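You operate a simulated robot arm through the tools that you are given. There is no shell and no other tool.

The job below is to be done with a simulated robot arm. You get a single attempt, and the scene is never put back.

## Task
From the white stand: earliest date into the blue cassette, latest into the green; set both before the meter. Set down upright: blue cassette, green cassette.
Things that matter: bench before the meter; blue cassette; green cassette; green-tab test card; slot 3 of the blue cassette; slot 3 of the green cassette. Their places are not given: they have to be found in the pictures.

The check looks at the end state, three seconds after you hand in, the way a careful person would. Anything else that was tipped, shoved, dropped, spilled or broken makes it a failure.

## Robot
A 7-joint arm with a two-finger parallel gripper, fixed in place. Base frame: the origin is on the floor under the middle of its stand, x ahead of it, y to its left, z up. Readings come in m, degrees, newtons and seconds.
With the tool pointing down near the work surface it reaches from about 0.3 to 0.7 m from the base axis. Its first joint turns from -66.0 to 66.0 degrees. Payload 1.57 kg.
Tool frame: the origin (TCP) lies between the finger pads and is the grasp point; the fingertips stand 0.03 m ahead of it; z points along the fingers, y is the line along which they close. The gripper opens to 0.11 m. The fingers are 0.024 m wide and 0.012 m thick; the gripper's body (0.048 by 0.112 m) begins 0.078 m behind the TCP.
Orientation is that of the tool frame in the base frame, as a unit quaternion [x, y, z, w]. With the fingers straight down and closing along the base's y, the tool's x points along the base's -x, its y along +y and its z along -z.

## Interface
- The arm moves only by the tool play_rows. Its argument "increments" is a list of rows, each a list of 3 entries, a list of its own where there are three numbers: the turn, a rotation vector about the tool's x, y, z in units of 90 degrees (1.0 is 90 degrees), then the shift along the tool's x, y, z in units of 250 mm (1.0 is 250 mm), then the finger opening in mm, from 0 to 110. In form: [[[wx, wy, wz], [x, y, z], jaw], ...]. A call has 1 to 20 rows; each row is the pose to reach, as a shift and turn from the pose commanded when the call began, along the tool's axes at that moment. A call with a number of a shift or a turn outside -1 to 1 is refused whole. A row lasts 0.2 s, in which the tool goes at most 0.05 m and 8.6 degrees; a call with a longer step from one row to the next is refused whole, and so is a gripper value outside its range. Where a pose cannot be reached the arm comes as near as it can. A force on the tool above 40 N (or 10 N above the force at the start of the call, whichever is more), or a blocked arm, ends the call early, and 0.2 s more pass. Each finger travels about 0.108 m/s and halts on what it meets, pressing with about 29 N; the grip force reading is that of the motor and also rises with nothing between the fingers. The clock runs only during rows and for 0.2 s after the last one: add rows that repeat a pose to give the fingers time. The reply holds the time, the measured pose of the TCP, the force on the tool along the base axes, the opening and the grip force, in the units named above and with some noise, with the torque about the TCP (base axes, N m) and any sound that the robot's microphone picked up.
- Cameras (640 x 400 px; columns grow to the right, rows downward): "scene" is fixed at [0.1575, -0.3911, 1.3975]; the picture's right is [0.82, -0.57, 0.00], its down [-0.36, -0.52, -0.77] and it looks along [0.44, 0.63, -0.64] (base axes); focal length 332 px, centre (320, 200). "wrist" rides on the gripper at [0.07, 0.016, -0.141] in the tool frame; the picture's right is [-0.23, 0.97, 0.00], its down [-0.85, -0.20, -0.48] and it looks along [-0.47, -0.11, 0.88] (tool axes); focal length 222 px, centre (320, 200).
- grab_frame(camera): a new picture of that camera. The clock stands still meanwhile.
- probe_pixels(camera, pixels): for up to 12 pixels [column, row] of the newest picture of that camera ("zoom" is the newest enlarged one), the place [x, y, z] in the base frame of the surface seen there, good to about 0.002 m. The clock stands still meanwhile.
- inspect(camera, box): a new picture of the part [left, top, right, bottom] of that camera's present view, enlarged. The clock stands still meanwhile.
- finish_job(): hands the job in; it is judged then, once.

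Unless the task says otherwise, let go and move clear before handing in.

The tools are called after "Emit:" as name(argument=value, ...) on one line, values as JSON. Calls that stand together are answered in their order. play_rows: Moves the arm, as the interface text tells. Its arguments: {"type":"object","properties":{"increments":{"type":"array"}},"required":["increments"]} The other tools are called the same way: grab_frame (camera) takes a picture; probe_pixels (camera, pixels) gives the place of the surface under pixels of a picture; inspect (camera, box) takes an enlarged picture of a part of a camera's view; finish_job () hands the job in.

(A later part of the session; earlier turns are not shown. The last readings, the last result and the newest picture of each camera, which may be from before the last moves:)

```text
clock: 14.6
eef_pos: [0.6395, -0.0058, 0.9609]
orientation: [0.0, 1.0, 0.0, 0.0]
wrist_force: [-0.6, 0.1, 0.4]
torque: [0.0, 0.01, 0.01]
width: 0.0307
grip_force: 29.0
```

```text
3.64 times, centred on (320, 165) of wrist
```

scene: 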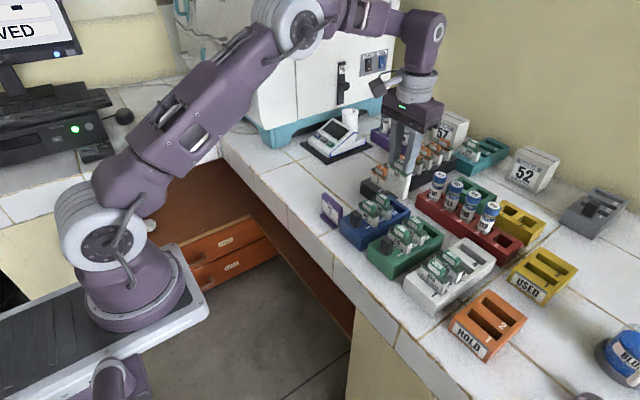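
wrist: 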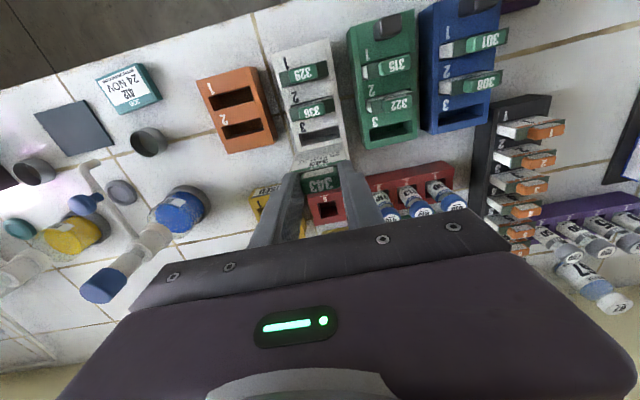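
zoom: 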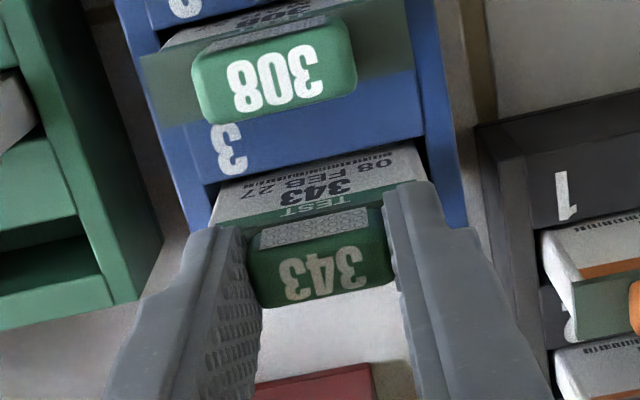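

The card slid into slot 3 without any contact force. I'll lower the last 2–3 mm gently and then open the fingers to 46 mm.

Emit:
play_rows(increments=[[[0, 0, 0], [0, 0, 0.004], 20], [[0, 0, 0], [0, 0, 0.008], 20], [[0, 0, 0], [0, 0, 0.01], 20], [[0, 0, 0], [0, 0, 0.01], 20]])

```text
clock: 15.6
eef_pos: [0.6403, -0.004, 0.9571]
orientation: [0.0, 1.0, 0.0, -0.001]
wrist_force: [0.1, 0.1, -0.4]
torque: [0.02, 0.02, -0.02]
width: 0.0308
grip_force: 29.1
```

Emit:
play_rows(increments=[[[0, 0, 0], [0, 0, 0], 34], [[0, 0, 0], [0, 0, 0], 40], [[0, 0, 0], [0, 0, 0], 48], [[0, 0, 0], [0, 0, 0], 48], [[0, 0, 0], [0, 0, -0.04], 48], [[0, 0, 0], [0, 0, -0.12], 50], [[0, 0, 0], [0, 0, -0.24], 56], [[0, 0, 0], [0, 0, -0.24], 56]])

Emit:
inspect(camera="scene", box=[350, 160, 440, 250])

Emit:
grab_frame(camera="wrist")

Emit:
inspect(camera="wrist", box=[260, 80, 380, 200])

```text
clock: 17.4
eef_pos: [0.6401, -0.0052, 1.017]
orientation: [0.001, 1.0, 0.0, 0.001]
wrist_force: [-0.6, -0.2, 0.4]
torque: [-0.01, 0.02, -0.03]
width: 0.0558
grip_force: 0.1
```

```text
4.44 times, centred on (395, 205) of scene
```

zoom: 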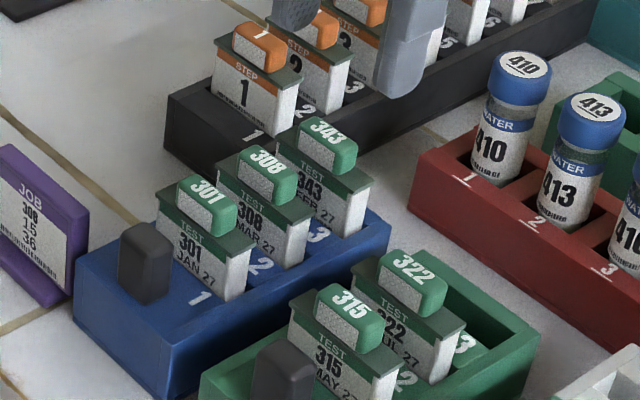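

```text
taken
```

wrist: 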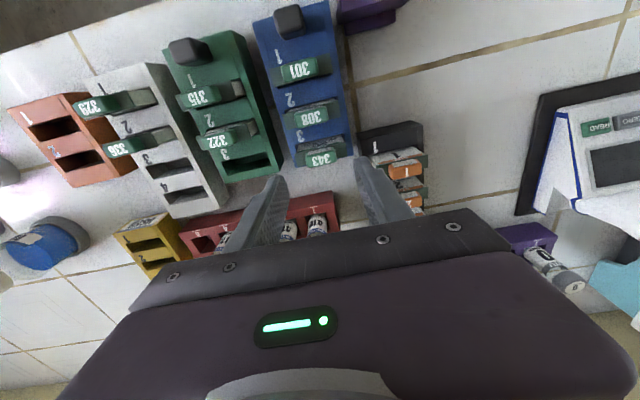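

```text
3.33 times, centred on (320, 140) of wrist
```

zoom: 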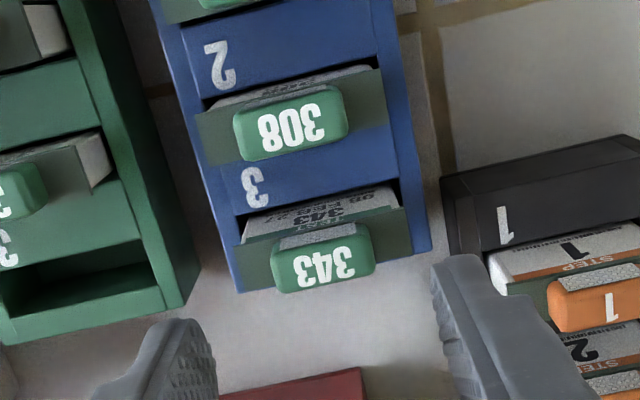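

343 sits upright in blue slot 3 in line with 301 and 308. I'll verify its seating height, and measure the neighbours for the later cassette lift (JOB card, black rack).

Emit:
probe_pixels(camera="zoom", pixels=[[320, 265], [290, 130], [440, 180], [480, 250], [452, 245], [560, 140], [245, 280], [410, 215], [405, 250], [380, 40], [425, 245], [620, 138]])

Emit:
inspect(camera="scene", box=[310, 180, 390, 260])

```text
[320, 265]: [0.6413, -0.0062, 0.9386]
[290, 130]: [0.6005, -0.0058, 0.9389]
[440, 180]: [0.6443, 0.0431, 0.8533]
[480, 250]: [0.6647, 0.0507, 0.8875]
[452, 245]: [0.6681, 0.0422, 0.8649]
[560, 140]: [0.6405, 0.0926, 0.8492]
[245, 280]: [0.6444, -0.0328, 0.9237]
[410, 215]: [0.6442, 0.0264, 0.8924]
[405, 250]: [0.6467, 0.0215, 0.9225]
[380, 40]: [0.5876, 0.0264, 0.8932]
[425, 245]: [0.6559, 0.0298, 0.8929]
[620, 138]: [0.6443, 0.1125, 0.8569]
```

```text
5.00 times, centred on (350, 220) of scene
```

zoom: 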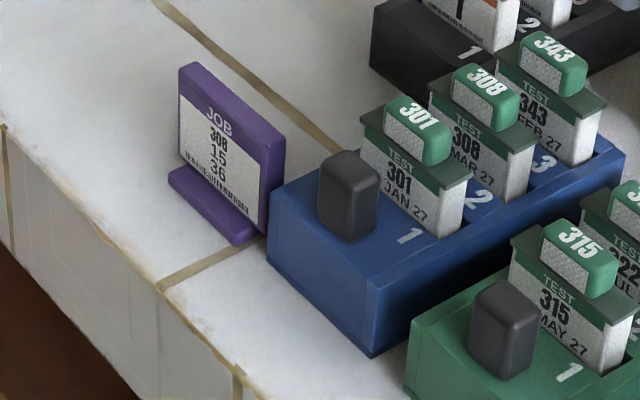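

343's tab top is at 0.9386, level with 308, so it is fully seated. Now moving over to tab 329 at (0.5437, -0.1995), stopping 2 cm above it.

Emit:
play_rows(increments=[[[0, 0, 0], [0.05, -0.1, 0], 56], [[0, 0, 0], [0.12, -0.24, 0], 56], [[0, 0, 0], [0.19, -0.38, 0], 56], [[0, 0, 0], [0.26, -0.52, 0], 56], [[0, 0, 0], [0.33, -0.66, 0], 56], [[0, 0, 0], [0.375, -0.75, 0], 56], [[0, 0, 0], [0.387, -0.775, 0.05], 56], [[0, 0, 0], [0.387, -0.775, 0.106], 56], [[0, 0, 0], [0.387, -0.775, 0.106], 56]])

Emit:
grab_frame(camera="scene")

Emit:
inspect(camera="scene", box=[400, 210, 490, 310])

Emit:
inspect(camera="wrist", box=[220, 110, 420, 250])

```text
clock: 19.4
eef_pos: [0.5432, -0.1994, 0.9892]
orientation: [0.0, 1.0, 0.0, 0.0]
wrist_force: [0.2, 0.4, -0.3]
torque: [-0.01, 0.01, 0.03]
width: 0.0561
grip_force: 0.0
```

```text
taken
```

scene: 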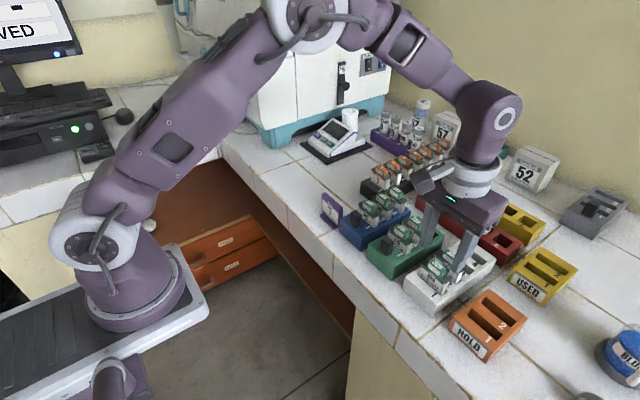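

```text
4.00 times, centred on (445, 260) of scene
```

zoom: 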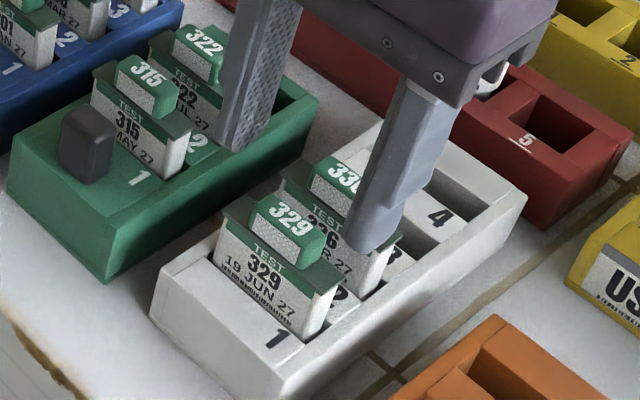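

```text
2.86 times, centred on (320, 180) of wrist
```

zoom: 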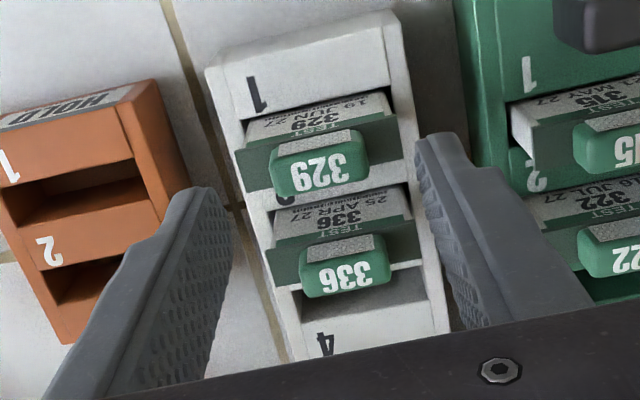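

The view over 329 matches the successful 343 approach (tab at (320,162) between the fingers). Same descent and grip.

Emit:
play_rows(increments=[[[0, 0, 0], [0, 0, 0.05], 56], [[0, 0, 0], [0, 0, 0.1], 56], [[0, 0, 0], [0, 0, 0.136], 56], [[0, 0, 0], [0, 0, 0.136], 56], [[0, 0, 0], [0, 0, 0.136], 40], [[0, 0, 0], [0, 0, 0.136], 20], [[0, 0, 0], [0, 0, 0.136], 20], [[0, 0, 0], [0, 0, 0.136], 20]])

Emit:
inspect(camera="scene", box=[400, 210, 490, 310])

```text
clock: 21.2
eef_pos: [0.5426, -0.199, 0.9565]
orientation: [0.0, 1.0, 0.0, 0.0]
wrist_force: [-0.4, 0.5, 0.0]
torque: [-0.03, -0.02, 0.0]
width: 0.0306
grip_force: 28.8
```

```text
4.00 times, centred on (445, 260) of scene
```

zoom: 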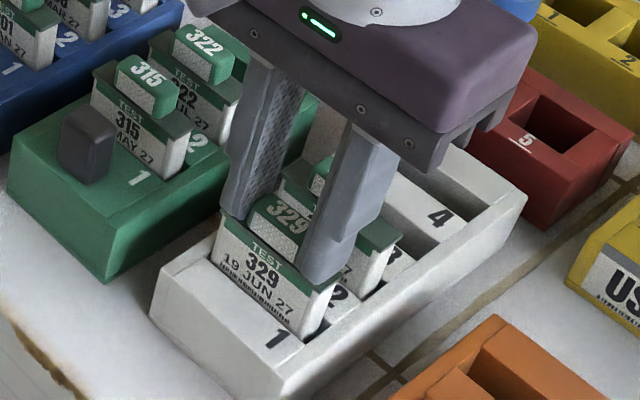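

Tab 329 is gripped (30.6 mm, 28.8 N). Lifting straight up 12 cm.

Emit:
play_rows(increments=[[[0, 0, 0], [0, 0, -0.04], 20], [[0, 0, 0], [0, 0, -0.1], 20], [[0, 0, 0], [0, 0, -0.18], 20], [[0, 0, 0], [0, 0, -0.27], 20], [[0, 0, 0], [0, 0, -0.36], 20], [[0, 0, 0], [0, 0, -0.44], 20], [[0, 0, 0], [0, 0, -0.48], 20], [[0, 0, 0], [0, 0, -0.48], 20]])

Emit:
inspect(camera="scene", box=[390, 170, 510, 310])

```text
clock: 23.0
eef_pos: [0.5429, -0.1982, 1.0774]
orientation: [0.0, 1.0, 0.0, 0.001]
wrist_force: [-0.1, -0.2, 0.1]
torque: [0.03, -0.01, 0.02]
width: 0.0308
grip_force: 28.7
```

```text
2.86 times, centred on (450, 240) of scene
```

zoom: 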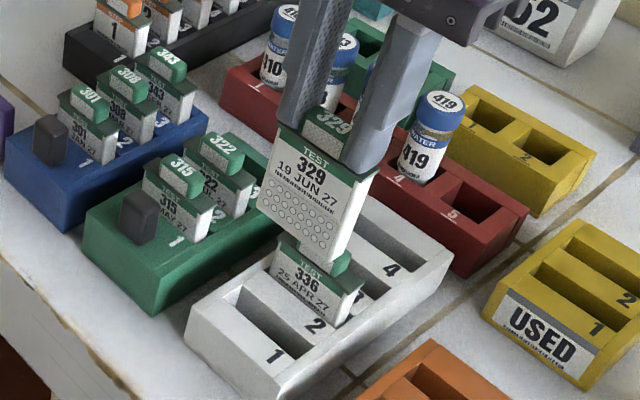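

Card 329 (19 JUN 27) is out and hanging upright; the stand still holds 336. I'll probe the card's face and side to get its offset in the grip.

Emit:
probe_pixels(camera="zoom", pixels=[[265, 205], [322, 255], [275, 160], [345, 200], [300, 215], [335, 250], [348, 235], [365, 190], [342, 240], [320, 230], [268, 185], [340, 215]])

```text
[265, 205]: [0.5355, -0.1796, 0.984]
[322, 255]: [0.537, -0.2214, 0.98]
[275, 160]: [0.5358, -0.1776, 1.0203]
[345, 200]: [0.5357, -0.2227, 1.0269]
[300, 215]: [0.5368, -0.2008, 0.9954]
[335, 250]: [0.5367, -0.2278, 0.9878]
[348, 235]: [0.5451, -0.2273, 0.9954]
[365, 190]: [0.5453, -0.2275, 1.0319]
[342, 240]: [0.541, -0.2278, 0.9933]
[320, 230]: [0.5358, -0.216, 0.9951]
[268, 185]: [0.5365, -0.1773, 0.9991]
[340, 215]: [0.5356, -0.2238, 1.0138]
```

Same grip offset as 343 (front face 7.7 mm before the TCP). Carrying it above green slot 3 and lowering to 4 cm above the slot mouth for a check.

Emit:
play_rows(increments=[[[0, 0, 0], [-0.05, 0.05, 0], 20], [[0, 0, 0], [-0.13, 0.13, 0], 20], [[0, 0, 0], [-0.22, 0.22, 0], 20], [[0, 0, 0], [-0.31, 0.31, 0], 20], [[0, 0, 0], [-0.37, 0.38, 0], 20], [[0, 0, 0], [-0.387, 0.401, 0], 20], [[0, 0, 0], [-0.387, 0.401, 0.03], 20], [[0, 0, 0], [-0.387, 0.401, 0.11], 20], [[0, 0, 0], [-0.387, 0.401, 0.18], 20], [[0, 0, 0], [-0.387, 0.401, 0.18], 20]])

Emit:
inspect(camera="wrist", box=[260, 110, 380, 220])

```text
clock: 25.2
eef_pos: [0.6398, -0.0999, 1.0317]
orientation: [-0.001, 1.0, 0.001, 0.0]
wrist_force: [0.1, -0.2, -0.4]
torque: [-0.03, -0.01, 0.0]
width: 0.0306
grip_force: 29.1
```

```text
3.64 times, centred on (320, 165) of wrist
```

zoom: 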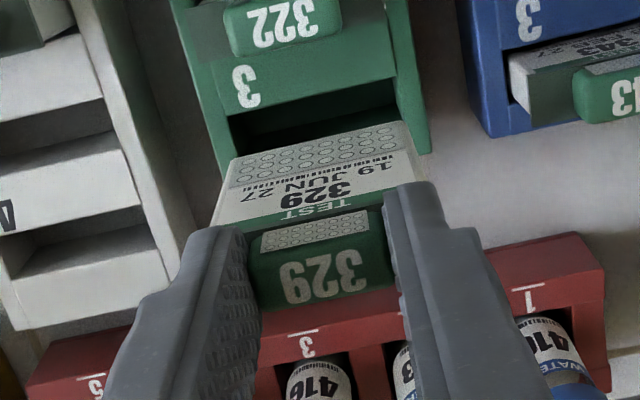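

Emit:
probe_pixels(camera="zoom", pixels=[[236, 162], [404, 126], [218, 215], [418, 170], [320, 145], [300, 200], [225, 115], [390, 78], [232, 140], [398, 105], [403, 85], [424, 145]])

Emit:
inspect(camera="scene", box=[395, 170, 465, 250])

```text
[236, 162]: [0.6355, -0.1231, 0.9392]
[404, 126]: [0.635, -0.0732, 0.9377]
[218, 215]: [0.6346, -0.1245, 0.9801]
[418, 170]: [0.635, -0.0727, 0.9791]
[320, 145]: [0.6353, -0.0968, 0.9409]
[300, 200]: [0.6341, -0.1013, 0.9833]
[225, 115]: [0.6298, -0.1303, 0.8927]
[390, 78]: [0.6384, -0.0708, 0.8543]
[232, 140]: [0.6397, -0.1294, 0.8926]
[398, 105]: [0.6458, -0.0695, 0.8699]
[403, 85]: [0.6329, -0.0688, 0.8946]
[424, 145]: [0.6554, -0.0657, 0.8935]
```

```text
5.00 times, centred on (430, 210) of scene
```

zoom: 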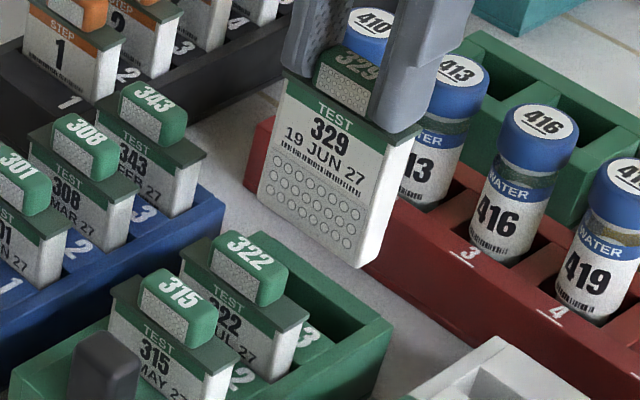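

The wrist probe puts the front face at x 0.635, slightly far back against the 0.6475 rear wall. Cross-checking with the scene zoom on face and side.

Emit:
probe_pixels(camera="zoom", pixels=[[365, 265], [385, 250], [380, 190], [405, 140], [355, 255], [262, 195], [285, 90], [330, 200], [395, 175], [390, 235], [360, 320], [340, 345]])

```text
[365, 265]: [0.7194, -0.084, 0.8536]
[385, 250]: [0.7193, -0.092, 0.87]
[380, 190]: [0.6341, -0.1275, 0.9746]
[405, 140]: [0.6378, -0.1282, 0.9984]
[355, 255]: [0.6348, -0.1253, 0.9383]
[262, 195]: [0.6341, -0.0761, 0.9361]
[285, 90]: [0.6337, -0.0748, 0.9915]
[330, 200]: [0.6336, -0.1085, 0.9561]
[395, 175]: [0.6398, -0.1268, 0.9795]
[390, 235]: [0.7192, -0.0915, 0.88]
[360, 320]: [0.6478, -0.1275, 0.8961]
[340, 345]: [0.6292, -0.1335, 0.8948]
```

The averaged face is at x 0.6345 and the card's y range is -0.1275 to -0.072 inside the slot's -0.129 to -0.0695. A nudge of 0.8 mm to -x and 0.5 mm to +y, then lowering slowly.

Emit:
play_rows(increments=[[[0, 0, 0], [0.0032, 0.002, 0.03], 20], [[0, 0, 0], [0.0032, 0.002, 0.07], 20], [[0, 0, 0], [0.0032, 0.002, 0.11], 20], [[0, 0, 0], [0.0032, 0.002, 0.14], 20], [[0, 0, 0], [0.0032, 0.002, 0.17], 20], [[0, 0, 0], [0.0032, 0.002, 0.2], 20], [[0, 0, 0], [0.0032, 0.002, 0.23], 20], [[0, 0, 0], [0.0032, 0.002, 0.26], 20], [[0, 0, 0], [0.0032, 0.002, 0.28], 20], [[0, 0, 0], [0.0032, 0.002, 0.29], 20], [[0, 0, 0], [0.0032, 0.002, 0.298], 20], [[0, 0, 0], [0.0032, 0.002, 0.298], 20]])

Emit:
inspect(camera="scene", box=[365, 190, 465, 290])

```text
clock: 27.8
eef_pos: [0.6386, -0.0981, 0.9577]
orientation: [0.0, 1.0, 0.0, 0.0]
wrist_force: [-0.1, 0.2, -0.1]
torque: [0.0, 0.02, 0.01]
width: 0.0304
grip_force: 28.8
```

```text
4.00 times, centred on (415, 240) of scene
```

zoom: 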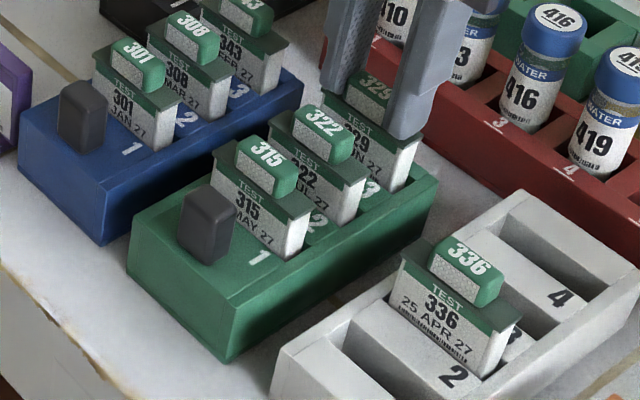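

Card 329 slid into green slot 3 with no contact force. Opening the fingers and lifting clear.

Emit:
play_rows(increments=[[[0, 0, 0], [0, 0, 0], 34], [[0, 0, 0], [0, 0, 0], 40], [[0, 0, 0], [0, 0, 0], 48], [[0, 0, 0], [0, 0, 0], 48], [[0, 0, 0], [0, 0, -0.04], 48], [[0, 0, 0], [0, 0, -0.12], 50], [[0, 0, 0], [0, 0, -0.24], 56], [[0, 0, 0], [0, 0, -0.36], 70], [[0, 0, 0], [0, 0, -0.36], 80]])

Emit:
inspect(camera="scene", box=[365, 190, 465, 290])

Emit:
inspect(camera="wrist", box=[260, 60, 400, 200])

```text
clock: 29.8
eef_pos: [0.6408, -0.0992, 1.0479]
orientation: [0.0, 1.0, 0.0, 0.0]
wrist_force: [1.1, 0.5, 0.8]
torque: [0.01, -0.03, 0.0]
width: 0.08
grip_force: 0.1
```

```text
4.00 times, centred on (415, 240) of scene
```

zoom: 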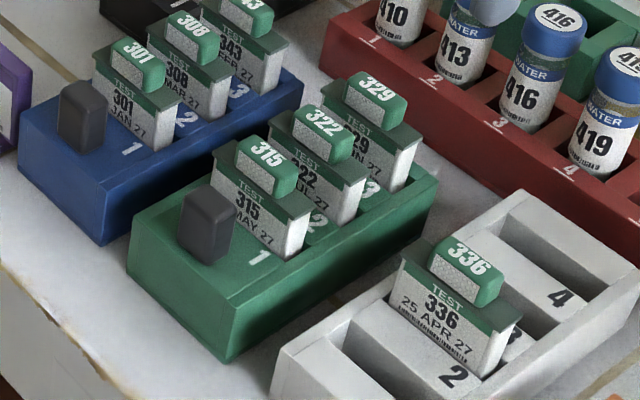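

```text
2.86 times, centred on (330, 130) of wrist
```

zoom: 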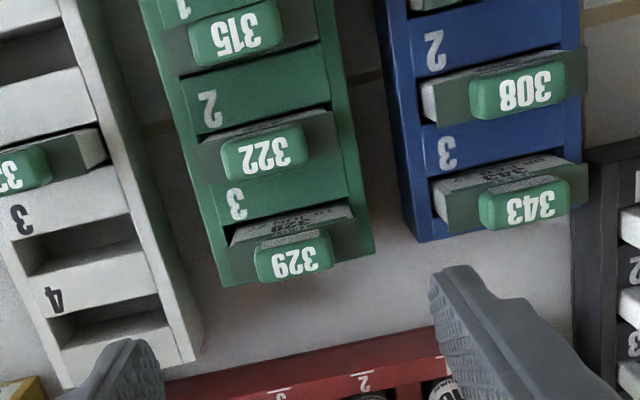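

Both cards are seated. Now I need the bench area before the meter and the gaps around the cassettes, so I'll take a fresh scene picture and probe.

Emit:
grab_frame(camera="scene")

Emit:
inspect(camera="scene", box=[210, 90, 390, 250])

```text
taken
```

scene: 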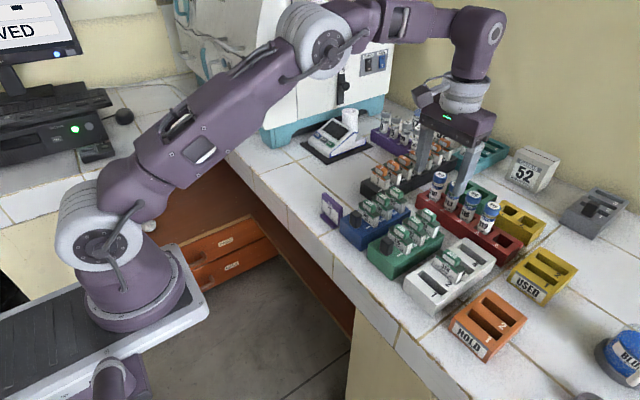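

```text
2.50 times, centred on (300, 170) of scene
```

zoom: 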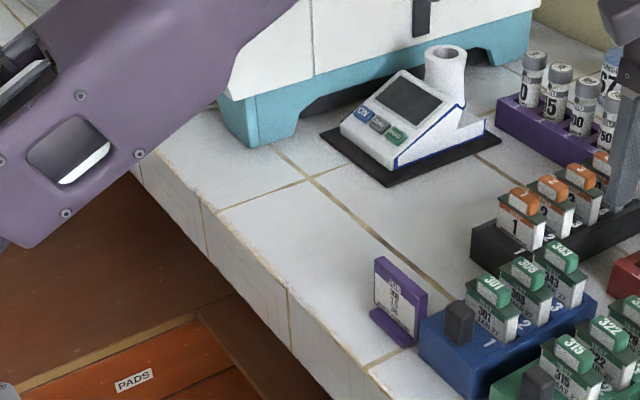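

The free bench lies between the meter's dark mat (zoom (320,135)–(390,183)) and the front edge. I'll probe the mat, bench edge, teal box feet and the JOB card.

Emit:
probe_pixels(camera="zoom", pixels=[[322, 135], [390, 184], [498, 142], [342, 130], [393, 168], [250, 147], [150, 170], [205, 225], [290, 300], [350, 365], [305, 180], [340, 230]])

Emit:
probe_pixels(camera="zoom", pixels=[[373, 312], [410, 346], [425, 295], [376, 258], [425, 335], [418, 340], [472, 225], [476, 262], [440, 250], [420, 325], [222, 130], [180, 150]])

```text
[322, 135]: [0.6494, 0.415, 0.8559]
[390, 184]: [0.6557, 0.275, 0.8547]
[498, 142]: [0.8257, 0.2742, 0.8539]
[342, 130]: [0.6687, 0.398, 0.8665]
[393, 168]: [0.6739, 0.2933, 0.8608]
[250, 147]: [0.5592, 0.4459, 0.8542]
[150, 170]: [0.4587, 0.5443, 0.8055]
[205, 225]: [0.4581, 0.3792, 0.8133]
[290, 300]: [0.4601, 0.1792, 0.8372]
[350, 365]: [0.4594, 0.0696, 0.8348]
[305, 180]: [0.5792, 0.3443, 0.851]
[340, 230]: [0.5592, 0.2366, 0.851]
```

```text
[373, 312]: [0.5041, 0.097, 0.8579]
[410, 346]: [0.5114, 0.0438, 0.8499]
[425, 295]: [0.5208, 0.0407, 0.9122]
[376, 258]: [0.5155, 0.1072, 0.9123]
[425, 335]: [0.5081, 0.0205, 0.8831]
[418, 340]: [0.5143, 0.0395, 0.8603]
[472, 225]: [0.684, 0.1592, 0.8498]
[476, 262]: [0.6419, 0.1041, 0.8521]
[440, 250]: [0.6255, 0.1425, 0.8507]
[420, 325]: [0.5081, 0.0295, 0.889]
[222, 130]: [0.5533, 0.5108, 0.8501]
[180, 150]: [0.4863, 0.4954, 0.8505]
```

Free bench before the meter: x 0.46–0.652, y 0.275–0.415 (meter mat), with the teal box corner at (0.559, 0.446). I'll now measure the gap between the blue and green cassettes for the finger.

Emit:
inspect(camera="wrist", box=[300, 40, 420, 160])

```text
3.33 times, centred on (360, 100) of wrist
```

zoom: 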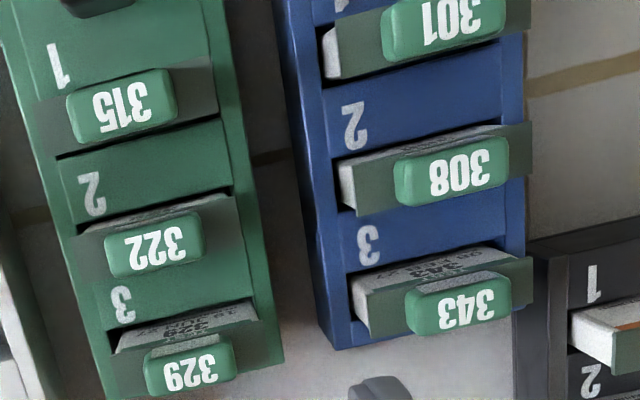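

Emit:
probe_pixels(camera="zoom", pixels=[[240, 130], [246, 130], [234, 90], [308, 130], [312, 130], [303, 90], [521, 100], [518, 60], [523, 200], [270, 130], [285, 130], [60, 190]])

Emit:
probe_pixels(camera="zoom", pixels=[[225, 40], [275, 310], [295, 30], [325, 320], [520, 30], [70, 230], [40, 130], [95, 350], [260, 240], [318, 240], [516, 230], [540, 110]])

```text
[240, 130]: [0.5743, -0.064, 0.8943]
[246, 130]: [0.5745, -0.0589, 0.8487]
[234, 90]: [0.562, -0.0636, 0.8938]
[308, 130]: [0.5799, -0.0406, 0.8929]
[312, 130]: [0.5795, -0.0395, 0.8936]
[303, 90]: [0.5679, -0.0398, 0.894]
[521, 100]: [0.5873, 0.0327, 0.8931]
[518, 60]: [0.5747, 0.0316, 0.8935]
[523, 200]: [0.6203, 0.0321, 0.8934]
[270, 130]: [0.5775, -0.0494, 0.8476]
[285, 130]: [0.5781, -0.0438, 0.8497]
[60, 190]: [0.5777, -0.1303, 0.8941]
```

```text
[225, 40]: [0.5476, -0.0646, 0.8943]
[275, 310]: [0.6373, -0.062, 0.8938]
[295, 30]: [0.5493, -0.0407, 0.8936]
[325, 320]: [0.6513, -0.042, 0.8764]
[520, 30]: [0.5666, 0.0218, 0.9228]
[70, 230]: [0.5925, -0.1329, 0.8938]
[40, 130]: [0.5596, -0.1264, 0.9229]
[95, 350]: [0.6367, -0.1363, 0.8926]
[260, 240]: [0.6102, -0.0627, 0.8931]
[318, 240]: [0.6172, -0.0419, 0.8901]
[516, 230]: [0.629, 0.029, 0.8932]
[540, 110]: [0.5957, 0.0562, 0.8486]
```

The gap between green (y -0.0635) and blue (y -0.0415) is 22 mm, enough for a 12 mm finger with 5 mm on each side. Moving over the blue cassette's middle at (0.583, -0.0045) with the fingers at 84 mm, stopping above the gap.

Emit:
play_rows(increments=[[[0, 0, 0], [0.06, 0.1, 0], 84], [[0, 0, 0], [0.12, 0.2, 0], 84], [[0, 0, 0], [0.18, 0.3, 0], 84], [[0, 0, 0], [0.2268, 0.377, 0], 84], [[0, 0, 0], [0.2268, 0.377, 0.1], 84], [[0, 0, 0], [0.2268, 0.377, 0.2], 84], [[0, 0, 0], [0.2268, 0.377, 0.288], 84], [[0, 0, 0], [0.2268, 0.377, 0.288], 84]])

Emit:
inspect(camera="scene", box=[320, 150, 450, 270])

Emit:
inspect(camera="wrist", box=[200, 90, 440, 250])

```text
clock: 31.6
eef_pos: [0.5839, -0.0053, 0.9743]
orientation: [0.0, 1.0, 0.001, 0.001]
wrist_force: [-0.1, -0.4, 0.0]
torque: [-0.01, 0.0, -0.01]
width: 0.0841
grip_force: 0.1
```

```text
3.33 times, centred on (385, 210) of scene
```

zoom: 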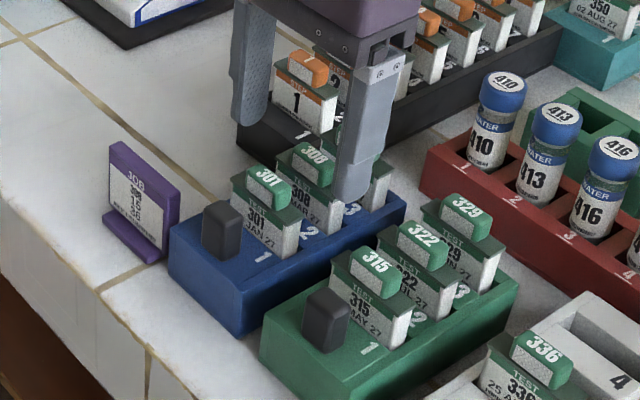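

```text
2.50 times, centred on (320, 170) of wrist
```

zoom: 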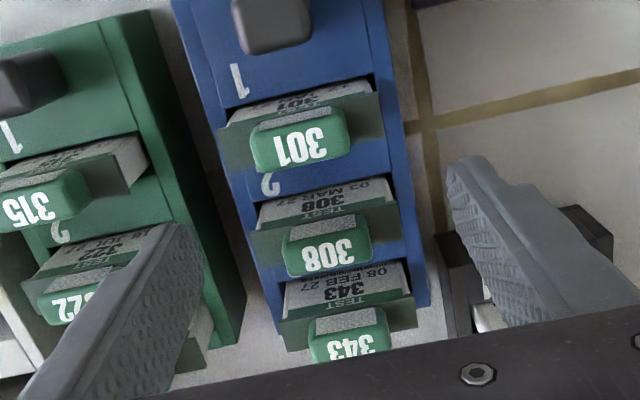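

The wrist view shows the left fingertip near (180,228), in front of the gap by parallax. I'll probe the fingertips to verify their lateral positions against the gap.

Emit:
probe_pixels(camera="zoom", pixels=[[185, 228], [165, 230], [198, 260], [175, 226], [460, 165], [450, 180], [480, 170], [445, 165], [150, 240], [205, 300], [520, 185], [195, 240]])

Emit:
inspect(camera="scene", box=[360, 170, 430, 240])

```text
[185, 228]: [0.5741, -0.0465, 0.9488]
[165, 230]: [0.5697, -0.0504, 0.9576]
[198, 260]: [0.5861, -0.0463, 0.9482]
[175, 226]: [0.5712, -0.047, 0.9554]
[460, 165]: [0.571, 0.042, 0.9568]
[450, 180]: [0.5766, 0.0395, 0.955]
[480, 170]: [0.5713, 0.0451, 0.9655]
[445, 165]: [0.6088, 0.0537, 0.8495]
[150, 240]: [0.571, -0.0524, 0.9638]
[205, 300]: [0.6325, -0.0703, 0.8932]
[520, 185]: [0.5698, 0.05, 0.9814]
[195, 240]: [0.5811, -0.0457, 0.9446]
```

```text
5.71 times, centred on (395, 205) of scene
```

zoom: 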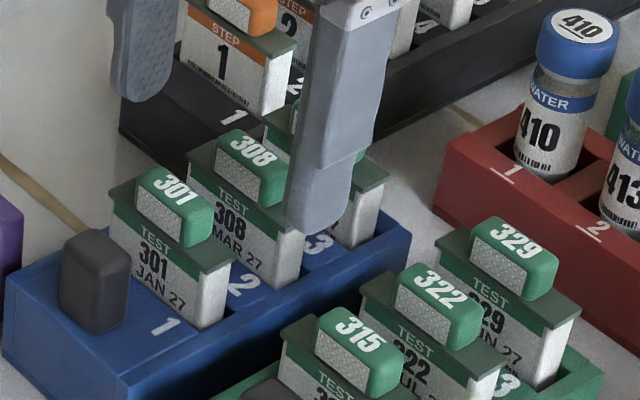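

Inner finger faces are at y -0.0463 and 0.040, leaving about 5 mm to both cassettes. Descending straight down until the tips are 8 mm above the bench.

Emit:
play_rows(increments=[[[0, 0, 0], [0, 0, 0.06], 84], [[0, 0, 0], [0, 0, 0.12], 84], [[0, 0, 0], [0, 0, 0.18], 84], [[0, 0, 0], [0, 0, 0.24], 84], [[0, 0, 0], [0, 0, 0.3], 84], [[0, 0, 0], [0, 0, 0.348], 84], [[0, 0, 0], [0, 0, 0.348], 84]])

Emit:
inspect(camera="scene", box=[320, 150, 450, 270])

Emit:
inspect(camera="wrist", box=[200, 60, 440, 250])

```text
clock: 33.2
eef_pos: [0.5827, -0.004, 0.8878]
orientation: [0.0, 1.0, 0.0, 0.001]
wrist_force: [0.3, 0.1, 0.1]
torque: [0.01, -0.01, 0.01]
width: 0.0841
grip_force: 0.0
```

```text
3.33 times, centred on (385, 210) of scene
```

zoom: 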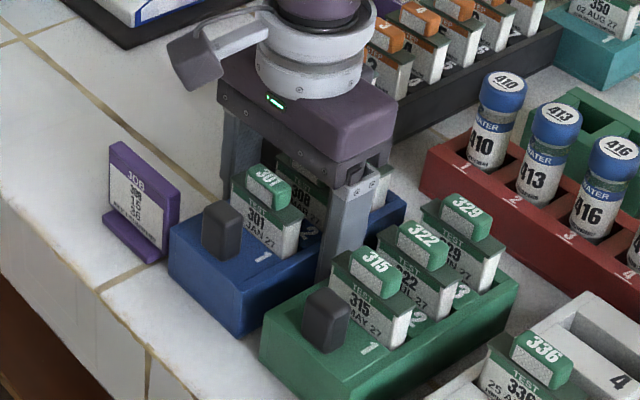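

```text
2.11 times, centred on (320, 155) of wrist
```

zoom: 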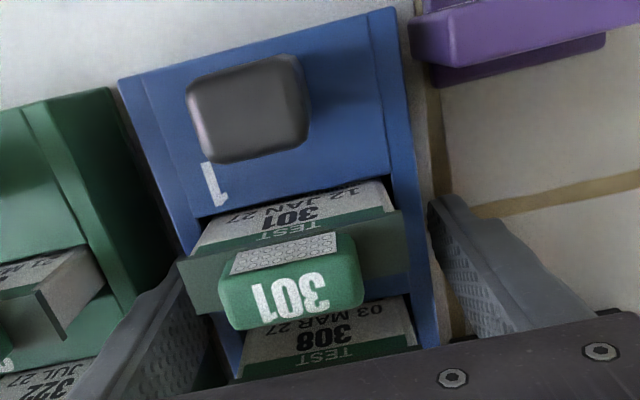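

Both fingers are down beside the blue cassette without contact. Closing on its body.

Emit:
play_rows(increments=[[[0, 0, 0], [0, 0, 0], 78], [[0, 0, 0], [0, 0, 0], 72], [[0, 0, 0], [0, 0, 0], 60], [[0, 0, 0], [0, 0, 0], 60], [[0, 0, 0], [0, 0, 0], 60]])

```text
clock: 34.4
eef_pos: [0.5823, -0.0042, 0.8872]
orientation: [0.0, 1.0, 0.0, 0.0]
wrist_force: [-0.2, 0.0, -0.3]
torque: [-0.05, -0.08, -0.01]
width: 0.0745
grip_force: 29.1
```

The cassette is gripped at 74.5 mm with 29 N. Lifting a small 2 cm first, to check weight, balance and tilt.

Emit:
play_rows(increments=[[[0, 0, 0], [0, 0, -0.01], 60], [[0, 0, 0], [0, 0, -0.03], 60], [[0, 0, 0], [0, 0, -0.05], 60], [[0, 0, 0], [0, 0, -0.08], 60], [[0, 0, 0], [0, 0, -0.08], 60], [[0, 0, 0], [0, 0, -0.08], 60]])

Emit:
inspect(camera="scene", box=[320, 150, 450, 270])

```text
clock: 35.8
eef_pos: [0.5829, -0.0038, 0.9071]
orientation: [-0.001, 1.0, -0.001, 0.0]
wrist_force: [0.0, -0.7, -0.7]
torque: [0.05, 0.03, 0.03]
width: 0.0747
grip_force: 28.6
```

```text
3.33 times, centred on (385, 210) of scene
```

zoom: 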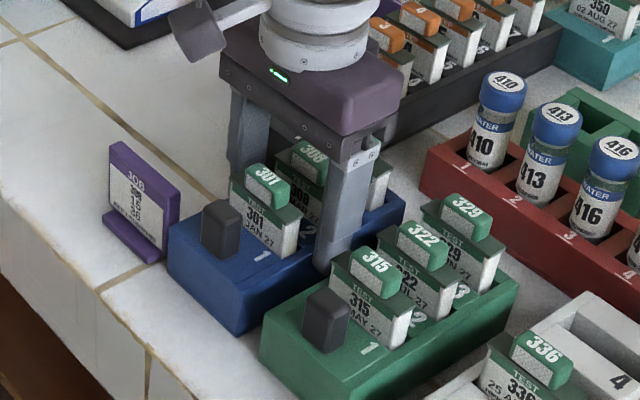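

The gripper rose 2 cm but the blue cassette looks unmoved (tab 301 still at (268,187)), so the pads may have slid on its walls. I'll probe its height to be sure.

Emit:
probe_pixels(camera="zoom", pixels=[[268, 183], [308, 155], [220, 215], [200, 260], [245, 320], [170, 240], [335, 255], [400, 195], [180, 240], [250, 270], [385, 235], [230, 330]])

```text
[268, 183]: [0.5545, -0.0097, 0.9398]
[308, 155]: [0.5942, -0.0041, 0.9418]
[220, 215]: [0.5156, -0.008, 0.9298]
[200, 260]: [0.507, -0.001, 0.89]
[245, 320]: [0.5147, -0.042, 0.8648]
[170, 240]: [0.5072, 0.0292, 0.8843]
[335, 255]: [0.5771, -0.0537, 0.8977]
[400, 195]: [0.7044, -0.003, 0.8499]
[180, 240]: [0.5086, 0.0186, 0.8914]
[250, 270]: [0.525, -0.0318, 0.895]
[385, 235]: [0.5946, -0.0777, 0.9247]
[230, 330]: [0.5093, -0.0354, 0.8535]
```

The cassette stayed on the bench: its smooth walls slid between the pads, so the dark knob must be the handle. I'll open back to 84 mm, rise clear and examine the knob.

Emit:
play_rows(increments=[[[0, 0, 0], [0, 0, 0], 78], [[0, 0, 0], [0, 0, 0], 84], [[0, 0, 0], [0, 0, 0], 84], [[0, 0, 0], [0, 0, -0.1], 84], [[0, 0, 0], [0, 0, -0.25], 84], [[0, 0, 0], [0, 0, -0.4], 84], [[0, 0, 0], [0, 0, -0.55], 84], [[0, 0, 0], [0, 0, -0.55], 84]])

Emit:
inspect(camera="scene", box=[330, 190, 410, 260])

Emit:
grab_frame(camera="wrist")

```text
clock: 37.6
eef_pos: [0.5823, -0.0043, 1.0468]
orientation: [0.0, 1.0, 0.0, 0.0]
wrist_force: [-0.3, 0.0, -0.5]
torque: [-0.05, 0.01, -0.01]
width: 0.0838
grip_force: 0.0
```

```text
5.71 times, centred on (370, 225) of scene
```

zoom: 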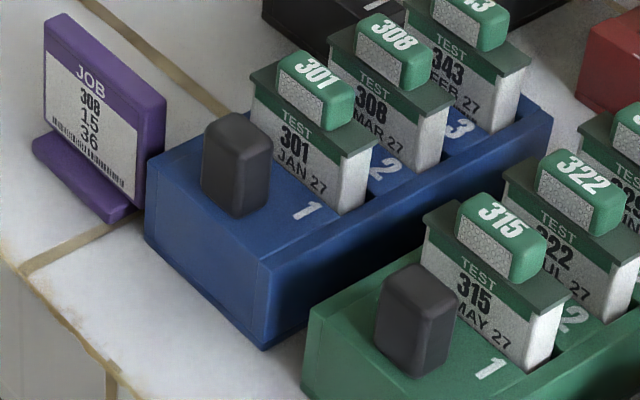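

```text
taken
```

wrist: 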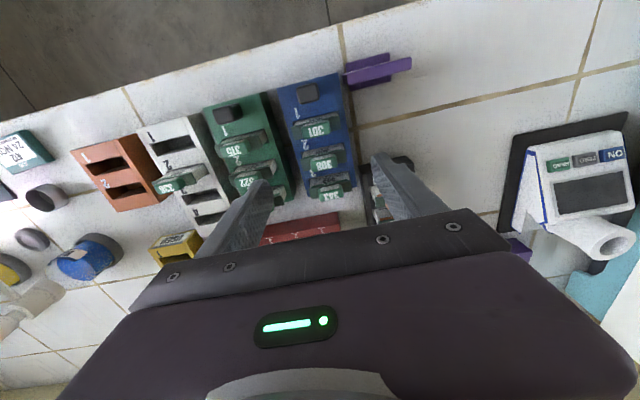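

The cassettes and cards are unchanged. Probing the blue knob's extents from the scene zoom.

Emit:
probe_pixels(camera="zoom", pixels=[[208, 165], [236, 165], [245, 170], [268, 170], [237, 118], [210, 132], [268, 148], [240, 150], [205, 190], [238, 212], [266, 205], [240, 135]])

Emit:
inspect(camera="wrist", box=[270, 70, 370, 150])

```text
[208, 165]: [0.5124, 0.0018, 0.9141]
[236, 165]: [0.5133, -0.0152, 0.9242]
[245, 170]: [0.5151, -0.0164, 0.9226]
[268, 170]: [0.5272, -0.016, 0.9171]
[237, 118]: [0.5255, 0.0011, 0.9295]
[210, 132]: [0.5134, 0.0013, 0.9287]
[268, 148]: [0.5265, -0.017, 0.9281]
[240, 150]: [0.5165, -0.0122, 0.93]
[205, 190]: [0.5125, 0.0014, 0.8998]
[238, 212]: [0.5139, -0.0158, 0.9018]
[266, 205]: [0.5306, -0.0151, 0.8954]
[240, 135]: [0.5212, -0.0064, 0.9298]
```

```text
5.00 times, centred on (320, 110) of wrist
```

zoom: 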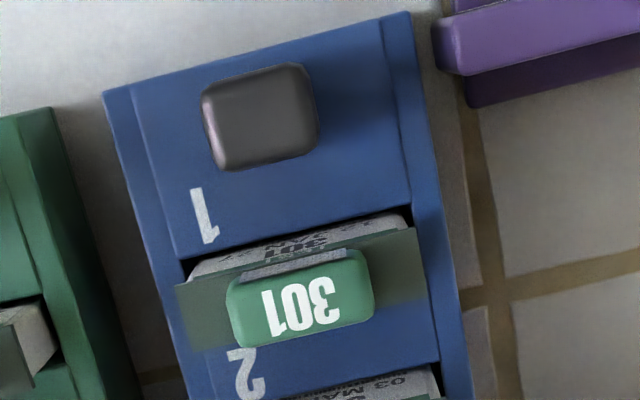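

Emit:
probe_pixels(camera="zoom", pixels=[[208, 100], [305, 72], [222, 160], [312, 140], [260, 70], [270, 160], [215, 130], [312, 105], [262, 115], [300, 240], [240, 255], [350, 225]])

Emit:
inspect(camera="wrist", box=[200, 80, 280, 160])

```text
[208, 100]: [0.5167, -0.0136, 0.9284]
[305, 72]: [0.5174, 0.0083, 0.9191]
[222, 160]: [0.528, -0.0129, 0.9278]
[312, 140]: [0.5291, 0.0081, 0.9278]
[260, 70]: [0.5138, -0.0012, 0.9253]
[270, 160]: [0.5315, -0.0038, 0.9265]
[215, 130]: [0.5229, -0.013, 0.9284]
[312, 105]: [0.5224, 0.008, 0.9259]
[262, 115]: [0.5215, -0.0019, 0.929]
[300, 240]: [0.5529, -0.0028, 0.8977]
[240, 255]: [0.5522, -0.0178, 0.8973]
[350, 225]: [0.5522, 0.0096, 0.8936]
```

```text
5.00 times, centred on (240, 120) of wrist
```

zoom: 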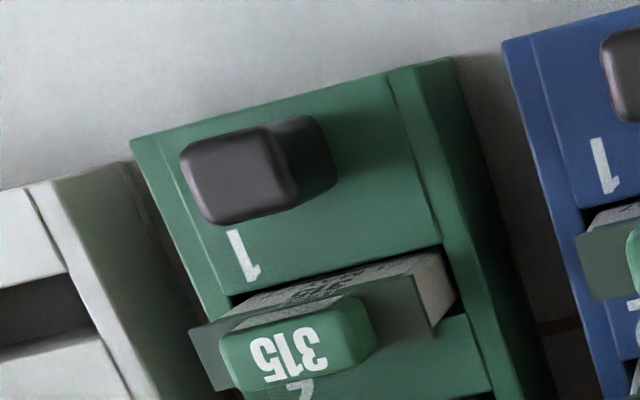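

The blue knob spans about x 0.513–0.532, y -0.0155 to 0.007, z 0.895–0.930. I'll place the fingers over it with a 40 mm opening (JOB card stays 1 cm clear) and check before going down.

Emit:
play_rows(increments=[[[0, 0, 0], [0.08, 0.002, 0], 64], [[0, 0, 0], [0.16, 0.002, 0], 50], [[0, 0, 0], [0.243, 0.002, 0], 40], [[0, 0, 0], [0.243, 0.002, 0.1], 40], [[0, 0, 0], [0.243, 0.002, 0.2], 40], [[0, 0, 0], [0.243, 0.002, 0.282], 40], [[0, 0, 0], [0.243, 0.002, 0.282], 40]])

Emit:
inspect(camera="scene", box=[320, 160, 420, 260])

Emit:
inspect(camera="wrist", box=[220, 90, 420, 240])

```text
clock: 39.2
eef_pos: [0.5225, -0.0037, 0.9746]
orientation: [0.001, 1.0, 0.0, 0.001]
wrist_force: [0.5, -0.5, 0.0]
torque: [0.0, 0.0, -0.03]
width: 0.0398
grip_force: 0.1
```

```text
4.00 times, centred on (370, 210) of scene
```

zoom: 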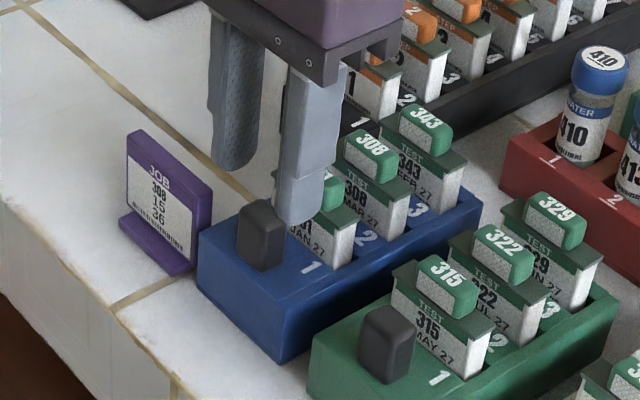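

```text
2.67 times, centred on (320, 165) of wrist
```

zoom: 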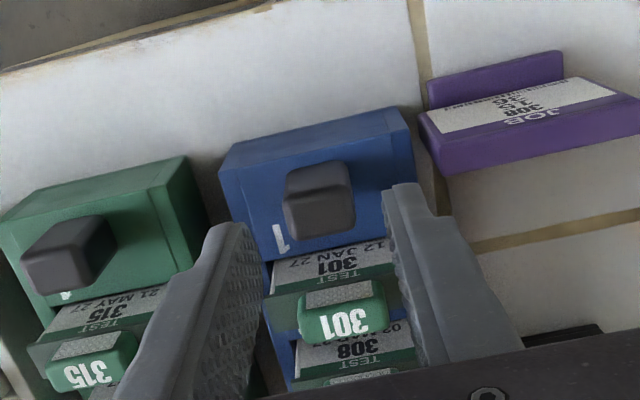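

The fingers sit above and either side of the knob. I'll probe the fingertip faces against the knob and JOB card edges.

Emit:
probe_pixels(camera="zoom", pixels=[[240, 232], [255, 250], [390, 195], [385, 215], [290, 210], [345, 200], [300, 235], [352, 215], [320, 215], [445, 160], [420, 140], [415, 185]])

```text
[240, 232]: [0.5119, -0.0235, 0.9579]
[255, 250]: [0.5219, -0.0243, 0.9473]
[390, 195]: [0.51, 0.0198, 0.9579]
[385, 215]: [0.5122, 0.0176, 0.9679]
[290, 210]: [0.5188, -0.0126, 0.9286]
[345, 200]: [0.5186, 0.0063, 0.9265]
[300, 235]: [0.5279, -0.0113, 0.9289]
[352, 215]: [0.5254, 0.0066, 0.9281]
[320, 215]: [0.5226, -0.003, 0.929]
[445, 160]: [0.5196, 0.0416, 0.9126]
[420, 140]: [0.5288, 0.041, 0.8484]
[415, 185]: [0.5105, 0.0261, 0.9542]
```

Finger faces at y -0.024 and 0.018 bracket the knob (-0.015 to 0.0075), and the JOB card at 0.0415 is 1 cm clear. Descending and closing on the knob.

Emit:
play_rows(increments=[[[0, 0, 0], [0, 0, 0.06], 40], [[0, 0, 0], [0, 0, 0.12], 40], [[0, 0, 0], [0, 0, 0.16], 40], [[0, 0, 0], [0, 0, 0.184], 40], [[0, 0, 0], [0, 0, 0.184], 40], [[0, 0, 0], [0, 0, 0.184], 28], [[0, 0, 0], [0, 0, 0.184], 10], [[0, 0, 0], [0, 0, 0.184], 10], [[0, 0, 0], [0, 0, 0.184], 10]])

```text
clock: 41.2
eef_pos: [0.5212, -0.0029, 0.9287]
orientation: [0.0, 1.0, 0.0, 0.0]
wrist_force: [0.4, 0.1, -0.3]
torque: [-0.08, 0.09, -0.04]
width: 0.0232
grip_force: 29.0
```

The knob is gripped at 23.2 mm with 29 N. A small 1.5 cm test lift follows, reading the load torque and checking for sag.

Emit:
play_rows(increments=[[[0, 0, 0], [0, 0, -0.01], 10], [[0, 0, 0], [0, 0, -0.025], 10], [[0, 0, 0], [0, 0, -0.04], 10], [[0, 0, 0], [0, 0, -0.06], 10], [[0, 0, 0], [0, 0, -0.06], 10], [[0, 0, 0], [0, 0, -0.06], 10]])

Emit:
inspect(camera="scene", box=[320, 160, 420, 260])

```text
clock: 42.6
eef_pos: [0.5222, -0.0039, 0.9432]
orientation: [0.001, 1.0, 0.0, 0.001]
wrist_force: [0.2, -0.6, -2.9]
torque: [0.0, 0.13, 0.03]
width: 0.0233
grip_force: 28.8
```

```text
4.00 times, centred on (370, 210) of scene
```

zoom: 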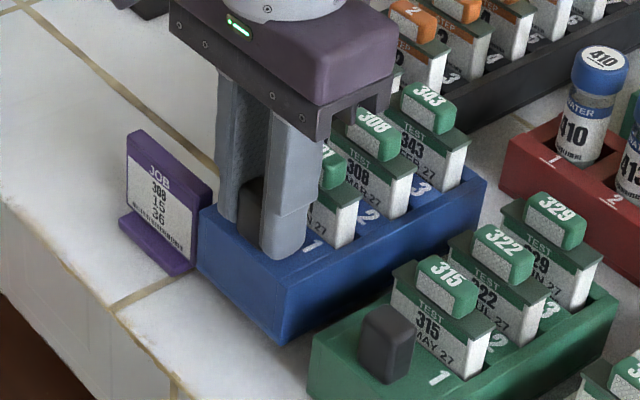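

The cassette lifts with the knob: load 2.9 N and 0.13 N·m. I'll probe its front and rear top edges to check for tilt.

Emit:
probe_pixels(camera="zoom", pixels=[[205, 215], [225, 230], [300, 265], [480, 180], [470, 185], [430, 90], [375, 118], [330, 240], [420, 205], [285, 285], [460, 195], [335, 150]])

```text
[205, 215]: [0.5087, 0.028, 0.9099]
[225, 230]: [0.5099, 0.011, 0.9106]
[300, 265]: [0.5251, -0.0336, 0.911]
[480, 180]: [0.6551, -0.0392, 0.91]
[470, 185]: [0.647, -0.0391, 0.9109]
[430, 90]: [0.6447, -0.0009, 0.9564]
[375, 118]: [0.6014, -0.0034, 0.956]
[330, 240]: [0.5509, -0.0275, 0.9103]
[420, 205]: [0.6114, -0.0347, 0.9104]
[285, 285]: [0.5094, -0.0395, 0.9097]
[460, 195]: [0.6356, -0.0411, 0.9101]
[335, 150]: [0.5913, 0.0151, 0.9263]
```

The cassette is perfectly level at z 0.910, raised 15 mm. Lifting on to about 13 cm and carrying it toward the meter side, smoothly, in two calls.

Emit:
play_rows(increments=[[[0, 0, 0], [0, 0, -0.05], 10], [[0, 0, 0], [0, 0, -0.13], 10], [[0, 0, 0], [0, 0, -0.22], 10], [[0, 0, 0], [0, 0, -0.31], 10], [[0, 0, 0], [0, 0, -0.4], 10], [[0, 0, 0], [0, 0, -0.45], 10], [[0, 0, 0], [0, 0, -0.464], 10], [[0, 0, 0], [0.004, 0.04, -0.464], 10], [[0, 0, 0], [0.01, 0.11, -0.464], 10], [[0, 0, 0], [0.02, 0.2, -0.464], 10], [[0, 0, 0], [0.03, 0.3, -0.464], 10], [[0, 0, 0], [0.04, 0.4, -0.464], 10], [[0, 0, 0], [0.045, 0.5, -0.464], 10], [[0, 0, 0], [0.05, 0.6, -0.464], 10], [[0, 0, 0], [0.055, 0.7, -0.464], 10], [[0, 0, 0], [0.06, 0.78, -0.464], 10], [[0, 0, 0], [0.06, 0.82, -0.464], 10], [[0, 0, 0], [0.06, 0.82, -0.464], 10]])

Emit:
grab_frame(camera="scene")

```text
clock: 46.4
eef_pos: [0.5065, 0.2017, 1.0588]
orientation: [0.001, 1.0, 0.001, 0.0]
wrist_force: [0.0, -0.5, -1.3]
torque: [0.0, 0.12, 0.02]
width: 0.0235
grip_force: 29.4
```

```text
taken
```

scene: 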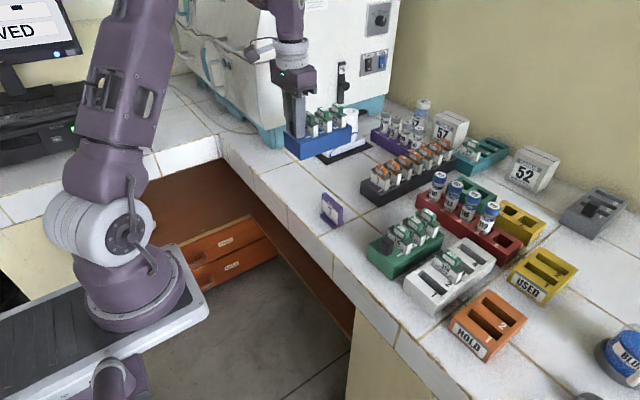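

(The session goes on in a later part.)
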